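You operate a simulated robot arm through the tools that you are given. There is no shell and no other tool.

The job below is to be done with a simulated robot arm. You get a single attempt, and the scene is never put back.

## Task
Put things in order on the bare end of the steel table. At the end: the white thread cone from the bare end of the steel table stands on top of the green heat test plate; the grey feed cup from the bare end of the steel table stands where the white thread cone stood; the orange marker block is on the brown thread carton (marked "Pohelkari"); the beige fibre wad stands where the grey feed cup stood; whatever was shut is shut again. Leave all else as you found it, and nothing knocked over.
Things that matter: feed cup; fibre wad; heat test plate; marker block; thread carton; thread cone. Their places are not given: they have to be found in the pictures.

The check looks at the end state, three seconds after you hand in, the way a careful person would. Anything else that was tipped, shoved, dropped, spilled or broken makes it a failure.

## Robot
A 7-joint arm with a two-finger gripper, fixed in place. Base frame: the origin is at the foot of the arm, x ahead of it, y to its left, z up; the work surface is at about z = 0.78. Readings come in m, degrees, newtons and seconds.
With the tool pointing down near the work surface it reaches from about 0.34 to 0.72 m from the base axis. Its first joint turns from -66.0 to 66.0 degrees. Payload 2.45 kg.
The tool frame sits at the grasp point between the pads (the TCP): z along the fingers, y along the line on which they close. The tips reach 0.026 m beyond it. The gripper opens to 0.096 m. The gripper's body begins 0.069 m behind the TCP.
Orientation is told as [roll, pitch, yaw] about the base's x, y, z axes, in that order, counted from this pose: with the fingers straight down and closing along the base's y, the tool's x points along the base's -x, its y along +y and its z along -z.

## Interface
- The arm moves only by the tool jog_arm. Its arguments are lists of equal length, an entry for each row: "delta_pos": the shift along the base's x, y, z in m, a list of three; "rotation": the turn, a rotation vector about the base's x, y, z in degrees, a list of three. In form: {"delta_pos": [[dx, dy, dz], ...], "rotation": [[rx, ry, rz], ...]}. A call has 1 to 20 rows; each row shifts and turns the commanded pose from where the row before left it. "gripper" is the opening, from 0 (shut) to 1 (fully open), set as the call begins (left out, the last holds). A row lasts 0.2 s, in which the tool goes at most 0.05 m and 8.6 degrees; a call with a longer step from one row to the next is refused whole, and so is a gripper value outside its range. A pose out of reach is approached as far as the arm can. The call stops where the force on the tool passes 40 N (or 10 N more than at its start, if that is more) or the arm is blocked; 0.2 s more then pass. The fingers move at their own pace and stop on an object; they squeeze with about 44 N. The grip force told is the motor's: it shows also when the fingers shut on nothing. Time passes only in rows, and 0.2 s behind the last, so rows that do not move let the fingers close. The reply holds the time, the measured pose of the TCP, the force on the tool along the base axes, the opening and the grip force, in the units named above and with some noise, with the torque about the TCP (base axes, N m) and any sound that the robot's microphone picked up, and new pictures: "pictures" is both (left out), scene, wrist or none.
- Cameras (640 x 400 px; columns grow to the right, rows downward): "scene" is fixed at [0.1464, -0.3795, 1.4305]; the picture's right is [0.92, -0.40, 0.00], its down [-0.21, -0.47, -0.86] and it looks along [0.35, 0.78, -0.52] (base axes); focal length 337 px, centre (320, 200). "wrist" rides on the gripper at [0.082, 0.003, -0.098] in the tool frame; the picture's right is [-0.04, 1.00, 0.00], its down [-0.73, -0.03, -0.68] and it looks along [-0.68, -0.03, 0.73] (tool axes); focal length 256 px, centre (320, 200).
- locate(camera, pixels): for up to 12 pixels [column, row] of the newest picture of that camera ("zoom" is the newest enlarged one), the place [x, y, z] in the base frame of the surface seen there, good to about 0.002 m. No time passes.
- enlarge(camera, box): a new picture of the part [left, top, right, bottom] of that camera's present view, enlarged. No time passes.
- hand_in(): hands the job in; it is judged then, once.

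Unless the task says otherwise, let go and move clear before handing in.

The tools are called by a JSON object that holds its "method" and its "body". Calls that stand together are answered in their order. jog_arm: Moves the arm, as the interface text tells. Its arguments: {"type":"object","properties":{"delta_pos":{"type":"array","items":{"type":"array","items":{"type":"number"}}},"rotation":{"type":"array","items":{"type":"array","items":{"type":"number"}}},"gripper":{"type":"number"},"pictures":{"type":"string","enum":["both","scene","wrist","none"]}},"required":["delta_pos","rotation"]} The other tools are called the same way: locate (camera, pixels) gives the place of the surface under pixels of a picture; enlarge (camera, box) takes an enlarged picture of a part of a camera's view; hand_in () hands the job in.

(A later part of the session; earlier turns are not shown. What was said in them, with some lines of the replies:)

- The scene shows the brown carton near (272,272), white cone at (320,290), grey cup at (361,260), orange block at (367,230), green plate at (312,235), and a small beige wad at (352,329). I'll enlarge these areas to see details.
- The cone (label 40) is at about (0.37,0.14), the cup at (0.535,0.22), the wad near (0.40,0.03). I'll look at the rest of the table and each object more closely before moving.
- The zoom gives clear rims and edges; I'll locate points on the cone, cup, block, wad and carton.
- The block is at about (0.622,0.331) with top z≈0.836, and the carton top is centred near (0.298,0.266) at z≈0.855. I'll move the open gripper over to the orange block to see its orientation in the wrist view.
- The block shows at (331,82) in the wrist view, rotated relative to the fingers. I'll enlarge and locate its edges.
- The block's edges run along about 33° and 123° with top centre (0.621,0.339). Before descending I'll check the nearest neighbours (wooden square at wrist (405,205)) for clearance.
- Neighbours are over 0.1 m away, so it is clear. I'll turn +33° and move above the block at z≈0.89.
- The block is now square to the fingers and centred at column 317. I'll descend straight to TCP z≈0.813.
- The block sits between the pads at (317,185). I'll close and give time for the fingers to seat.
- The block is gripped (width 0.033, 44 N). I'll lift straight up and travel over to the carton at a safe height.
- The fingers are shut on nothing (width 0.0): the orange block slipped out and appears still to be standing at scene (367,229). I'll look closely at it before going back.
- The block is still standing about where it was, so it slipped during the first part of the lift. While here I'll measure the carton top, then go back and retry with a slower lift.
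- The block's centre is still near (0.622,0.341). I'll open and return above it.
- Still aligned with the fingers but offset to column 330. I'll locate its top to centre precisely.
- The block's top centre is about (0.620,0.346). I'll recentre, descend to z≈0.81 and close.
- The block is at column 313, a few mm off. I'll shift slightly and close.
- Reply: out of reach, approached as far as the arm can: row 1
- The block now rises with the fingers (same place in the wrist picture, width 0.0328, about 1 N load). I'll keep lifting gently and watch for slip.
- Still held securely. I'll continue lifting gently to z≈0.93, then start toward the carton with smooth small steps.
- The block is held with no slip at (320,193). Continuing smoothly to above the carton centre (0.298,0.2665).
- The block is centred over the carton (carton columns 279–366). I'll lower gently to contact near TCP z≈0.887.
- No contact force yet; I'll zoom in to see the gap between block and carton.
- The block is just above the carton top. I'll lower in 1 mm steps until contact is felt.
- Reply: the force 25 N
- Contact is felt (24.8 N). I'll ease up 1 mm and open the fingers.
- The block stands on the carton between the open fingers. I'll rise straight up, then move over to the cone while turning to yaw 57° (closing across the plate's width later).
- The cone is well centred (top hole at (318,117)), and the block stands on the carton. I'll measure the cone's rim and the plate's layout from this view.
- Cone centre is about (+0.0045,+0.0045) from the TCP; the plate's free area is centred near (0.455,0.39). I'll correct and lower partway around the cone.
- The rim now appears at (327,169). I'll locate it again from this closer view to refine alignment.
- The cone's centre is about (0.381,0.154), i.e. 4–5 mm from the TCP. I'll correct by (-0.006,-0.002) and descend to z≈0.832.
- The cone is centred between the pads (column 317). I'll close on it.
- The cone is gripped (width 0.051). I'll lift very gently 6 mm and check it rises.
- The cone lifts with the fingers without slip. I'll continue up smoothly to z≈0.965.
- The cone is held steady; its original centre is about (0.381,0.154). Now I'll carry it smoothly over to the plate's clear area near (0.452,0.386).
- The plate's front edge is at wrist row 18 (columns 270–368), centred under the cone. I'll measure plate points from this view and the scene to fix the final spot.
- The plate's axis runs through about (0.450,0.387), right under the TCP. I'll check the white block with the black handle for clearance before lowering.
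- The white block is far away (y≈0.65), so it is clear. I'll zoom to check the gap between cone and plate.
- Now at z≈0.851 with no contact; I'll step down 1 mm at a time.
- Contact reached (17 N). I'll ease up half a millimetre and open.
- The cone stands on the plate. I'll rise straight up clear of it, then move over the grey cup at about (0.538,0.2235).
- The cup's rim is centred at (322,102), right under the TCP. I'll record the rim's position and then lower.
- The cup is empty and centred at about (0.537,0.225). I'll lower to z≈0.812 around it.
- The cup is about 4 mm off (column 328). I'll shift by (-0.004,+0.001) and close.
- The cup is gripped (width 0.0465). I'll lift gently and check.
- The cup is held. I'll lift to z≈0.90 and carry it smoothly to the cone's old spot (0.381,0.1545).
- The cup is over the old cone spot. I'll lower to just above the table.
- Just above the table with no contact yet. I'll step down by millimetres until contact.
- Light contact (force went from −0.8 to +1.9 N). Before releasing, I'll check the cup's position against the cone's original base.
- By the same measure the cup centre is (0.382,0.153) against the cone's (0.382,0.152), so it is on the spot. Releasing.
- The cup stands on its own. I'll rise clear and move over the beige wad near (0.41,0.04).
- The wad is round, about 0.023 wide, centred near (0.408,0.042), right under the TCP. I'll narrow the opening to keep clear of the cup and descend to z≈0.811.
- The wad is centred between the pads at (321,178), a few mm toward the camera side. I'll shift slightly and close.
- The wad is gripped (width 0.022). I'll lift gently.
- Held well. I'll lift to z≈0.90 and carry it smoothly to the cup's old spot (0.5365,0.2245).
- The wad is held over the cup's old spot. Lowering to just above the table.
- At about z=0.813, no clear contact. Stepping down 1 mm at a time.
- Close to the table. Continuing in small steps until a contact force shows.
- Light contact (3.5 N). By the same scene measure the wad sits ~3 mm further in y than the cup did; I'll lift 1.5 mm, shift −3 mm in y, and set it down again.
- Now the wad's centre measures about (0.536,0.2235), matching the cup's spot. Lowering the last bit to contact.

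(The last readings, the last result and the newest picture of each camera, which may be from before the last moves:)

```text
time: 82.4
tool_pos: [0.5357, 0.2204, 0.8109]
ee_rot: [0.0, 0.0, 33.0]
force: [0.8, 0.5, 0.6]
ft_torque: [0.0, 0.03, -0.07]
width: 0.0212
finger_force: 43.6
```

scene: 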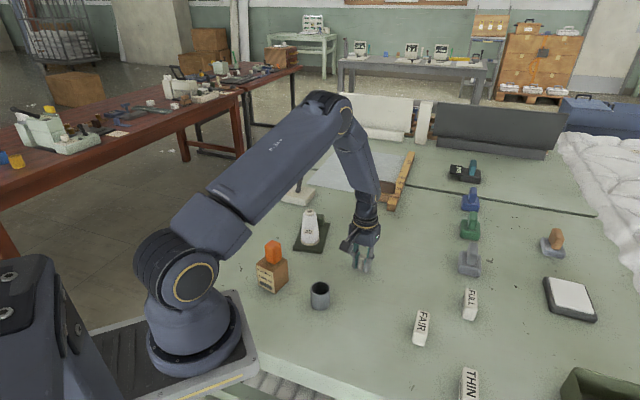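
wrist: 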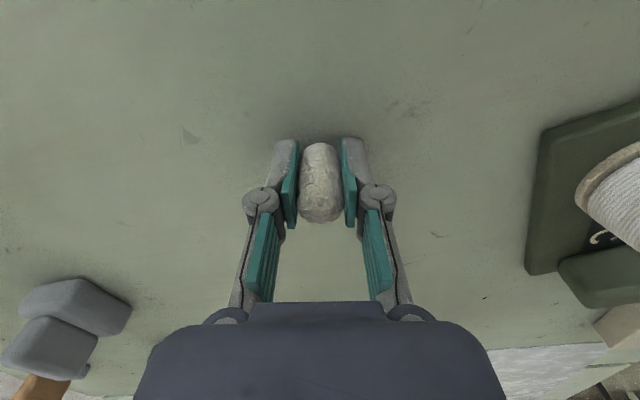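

No contact force yet; I'll check the view before stepping further.

{"method": "jog_arm", "body": {"delta_pos": [[0, 0, -0.0006], [0, 0, 0]], "rotation": [[0, 0, 0], [0, 0, 0]]}}

{"method": "enlarge", "body": {"camera": "scene", "box": [345, 235, 385, 280]}}

```text
time: 83.0
tool_pos: [0.5346, 0.2216, 0.8116]
ee_rot: [0.1, 0.0, 33.0]
force: [-1.9, -2.6, 10.4]
ft_torque: [-0.03, 0.01, -0.03]
width: 0.0209
finger_force: 44.2
```

scene: 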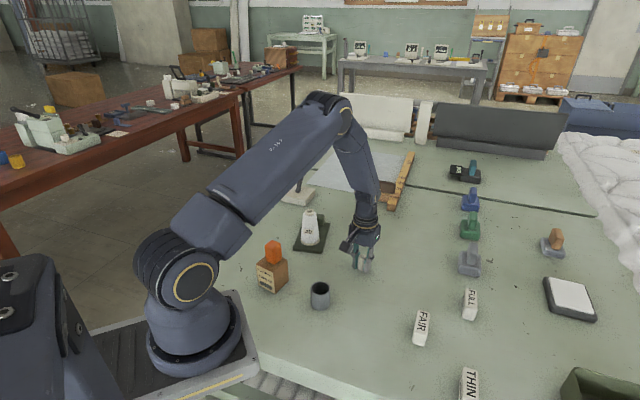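
wrist: 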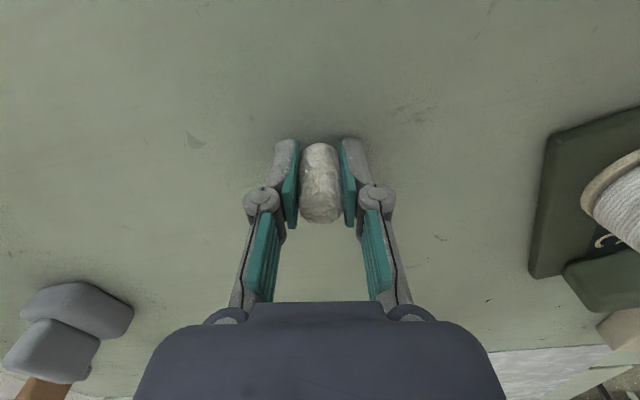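

```text
8.89 times, centred on (365, 258) of scene
```

zoom: 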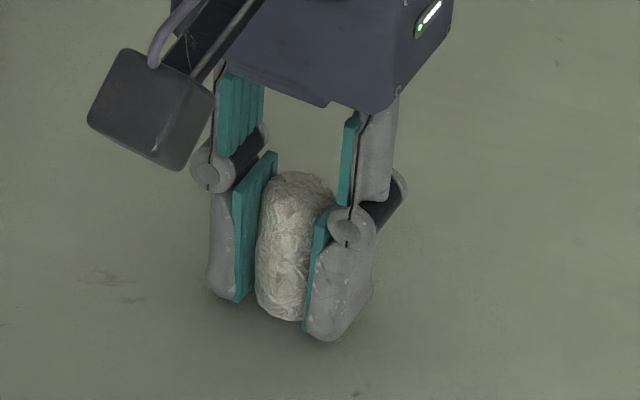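

Contact is clear now (10 N). I'll ease up half a millimetre and open.

{"method": "jog_arm", "body": {"delta_pos": [[0, 0, 0.0005], [0, 0, 0]], "rotation": [[0, 0, 0], [0, 0, 0]], "pictures": "none"}}

{"method": "jog_arm", "body": {"delta_pos": [[0, 0, 0], [0, 0, 0], [0, 0, 0], [0, 0, 0]], "rotation": [[0, 0, 0], [0, 0, 0], [0, 0, 0], [0, 0, 0]], "gripper": 0.65}}

```text
time: 83.6
tool_pos: [0.5348, 0.221, 0.8105]
ee_rot: [0.0, 0.0, 33.0]
force: [2.2, 0.9, 6.3]
ft_torque: [0.01, -0.1, 0.0]
width: 0.0208
finger_force: 43.6
```

```text
time: 84.6
tool_pos: [0.5351, 0.2217, 0.8105]
ee_rot: [0.0, 0.0, 33.1]
force: [0.1, 0.2, -0.3]
ft_torque: [0.02, -0.01, -0.02]
width: 0.0623
finger_force: 0.1
```

scene: 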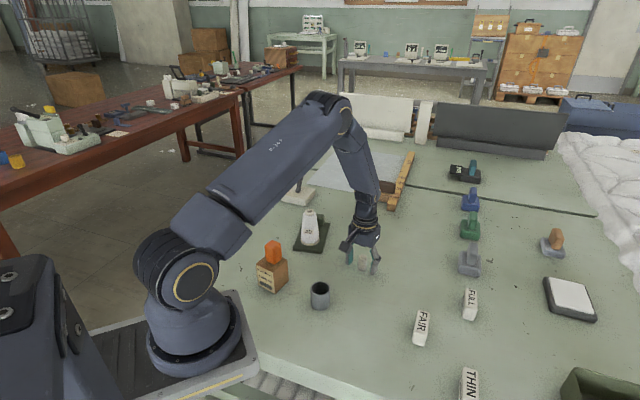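
wrist: 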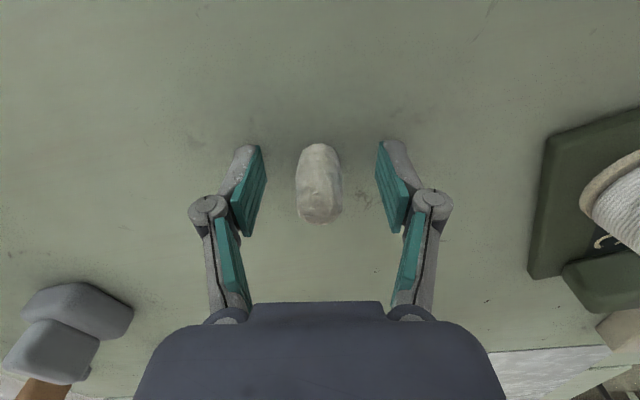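

The wad stands free between the fingers. I'll rise straight up and away, then inspect everything.

{"method": "jog_arm", "body": {"delta_pos": [[0, 0, 0.006], [0, 0, 0.02], [0, 0, 0.035], [0, 0, 0.045], [0, 0, 0.045], [0, 0, 0.045], [0, 0, 0.04], [0, 0, 0]], "rotation": [[0, 0, 0], [0, 0, 0], [0, 0, 0], [0, 0, 0], [0, 0, 0], [0, 0, 0], [0, 0, 0], [0, 0, 0]]}}

{"method": "enlarge", "body": {"camera": "scene", "box": [250, 195, 410, 320]}}

```text
time: 86.4
tool_pos: [0.5354, 0.2222, 1.045]
ee_rot: [0.0, 0.0, 33.0]
force: [0.4, 0.1, -0.3]
ft_torque: [0.02, 0.03, 0.0]
width: 0.0624
finger_force: 0.1
```

scene: 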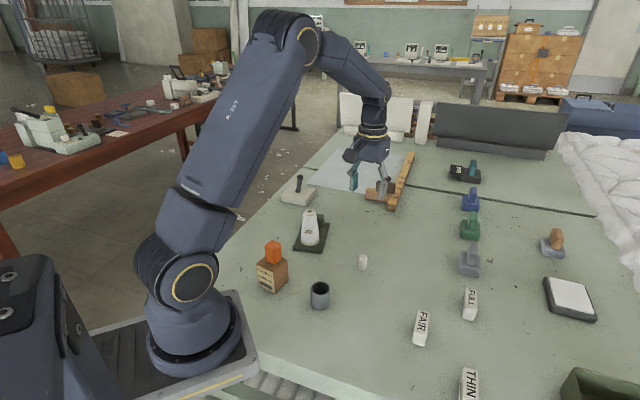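
wrist: 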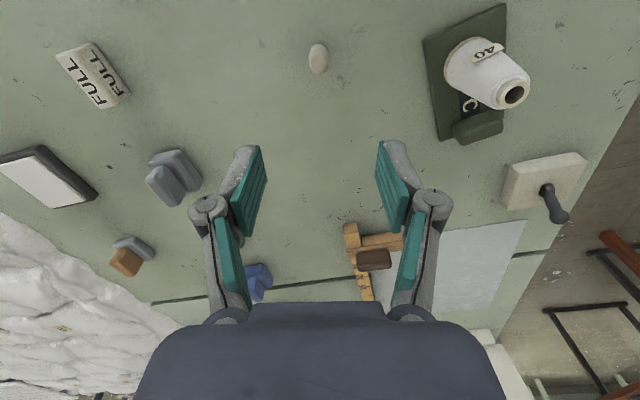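

```text
3.20 times, centred on (330, 258) of scene
```

zoom: 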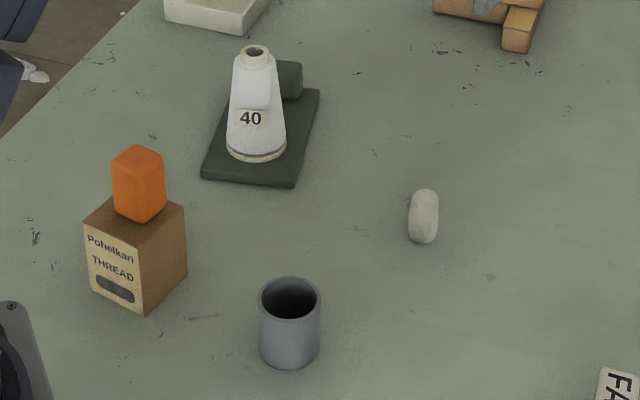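

All four items stand where wanted. I'll verify positions numerically from the zoom before handing in.

{"method": "locate", "body": {"camera": "zoom", "pixels": [[424, 240], [424, 215], [424, 195], [411, 215], [437, 215], [288, 365], [288, 340], [262, 340], [318, 338], [85, 218], [183, 210], [136, 246]]}}

{"method": "locate", "body": {"camera": "zoom", "pixels": [[140, 150], [139, 165], [163, 156], [114, 165], [139, 217], [204, 176], [292, 186], [318, 92], [255, 158], [228, 145], [286, 145], [255, 50]]}}

{"method": "enlarge", "body": {"camera": "scene", "box": [240, 230, 300, 305]}}

```text
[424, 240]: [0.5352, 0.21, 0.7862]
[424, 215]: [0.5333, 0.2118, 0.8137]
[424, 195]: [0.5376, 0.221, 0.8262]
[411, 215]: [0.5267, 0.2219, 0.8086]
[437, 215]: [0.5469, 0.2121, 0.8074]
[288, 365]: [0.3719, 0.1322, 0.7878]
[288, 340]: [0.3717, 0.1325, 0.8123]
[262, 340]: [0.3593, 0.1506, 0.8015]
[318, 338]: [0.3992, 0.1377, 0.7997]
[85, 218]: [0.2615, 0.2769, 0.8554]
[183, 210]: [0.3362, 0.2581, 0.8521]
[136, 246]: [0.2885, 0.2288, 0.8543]
```

```text
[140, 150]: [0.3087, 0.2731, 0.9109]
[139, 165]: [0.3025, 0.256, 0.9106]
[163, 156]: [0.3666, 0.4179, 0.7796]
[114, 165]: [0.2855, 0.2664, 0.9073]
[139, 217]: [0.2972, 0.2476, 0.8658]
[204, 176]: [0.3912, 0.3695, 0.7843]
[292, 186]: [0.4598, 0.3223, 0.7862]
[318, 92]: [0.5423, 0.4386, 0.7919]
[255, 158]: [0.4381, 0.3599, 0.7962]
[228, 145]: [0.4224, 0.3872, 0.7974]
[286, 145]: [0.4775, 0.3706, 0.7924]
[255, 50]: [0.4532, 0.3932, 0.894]
```

```text
5.33 times, centred on (270, 268) of scene
```

zoom: 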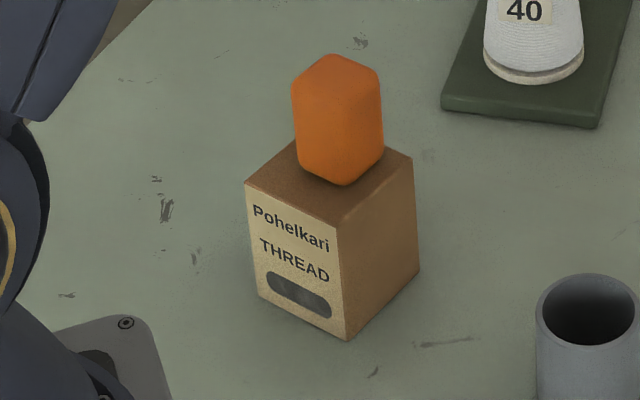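

Carton and plate are unmoved, the block is on the carton, the cone stands fully on the plate, and the cup and wad stand within a few millimetres of their target spots. The gripper is empty and clear, so I'm handing in.

{"method": "hand_in", "body": {}}

```text
The job is handed in.
```

I did all four moves and handed the job in. My last check showed everything standing upright with the gripper empty and clear. I haven't seen the verdict.

| Item | Where it is now | How close |
|---|---|---|
| White thread cone | On the flat part of the green heat test plate, in front of its handle | Whole base is on the plate |
| Grey feed cup | Where the cone stood | Within about 1 mm |
| Orange marker block | Upright on top of the "Pohelkari" carton | Roughly centred |
| Beige fibre wad | Upright where the cup stood | Within about 5 mm |

- **Slip:** on the first try the marker block slipped out of the fingers as I lifted it. It stayed standing within a few millimetres of its spot, and the slower second lift held.
- **Other items:** the carton and plate hadn't moved when I measured them at the end. I saw nothing else disturbed.
- **Shut items:** I opened nothing, so there was nothing to shut again.
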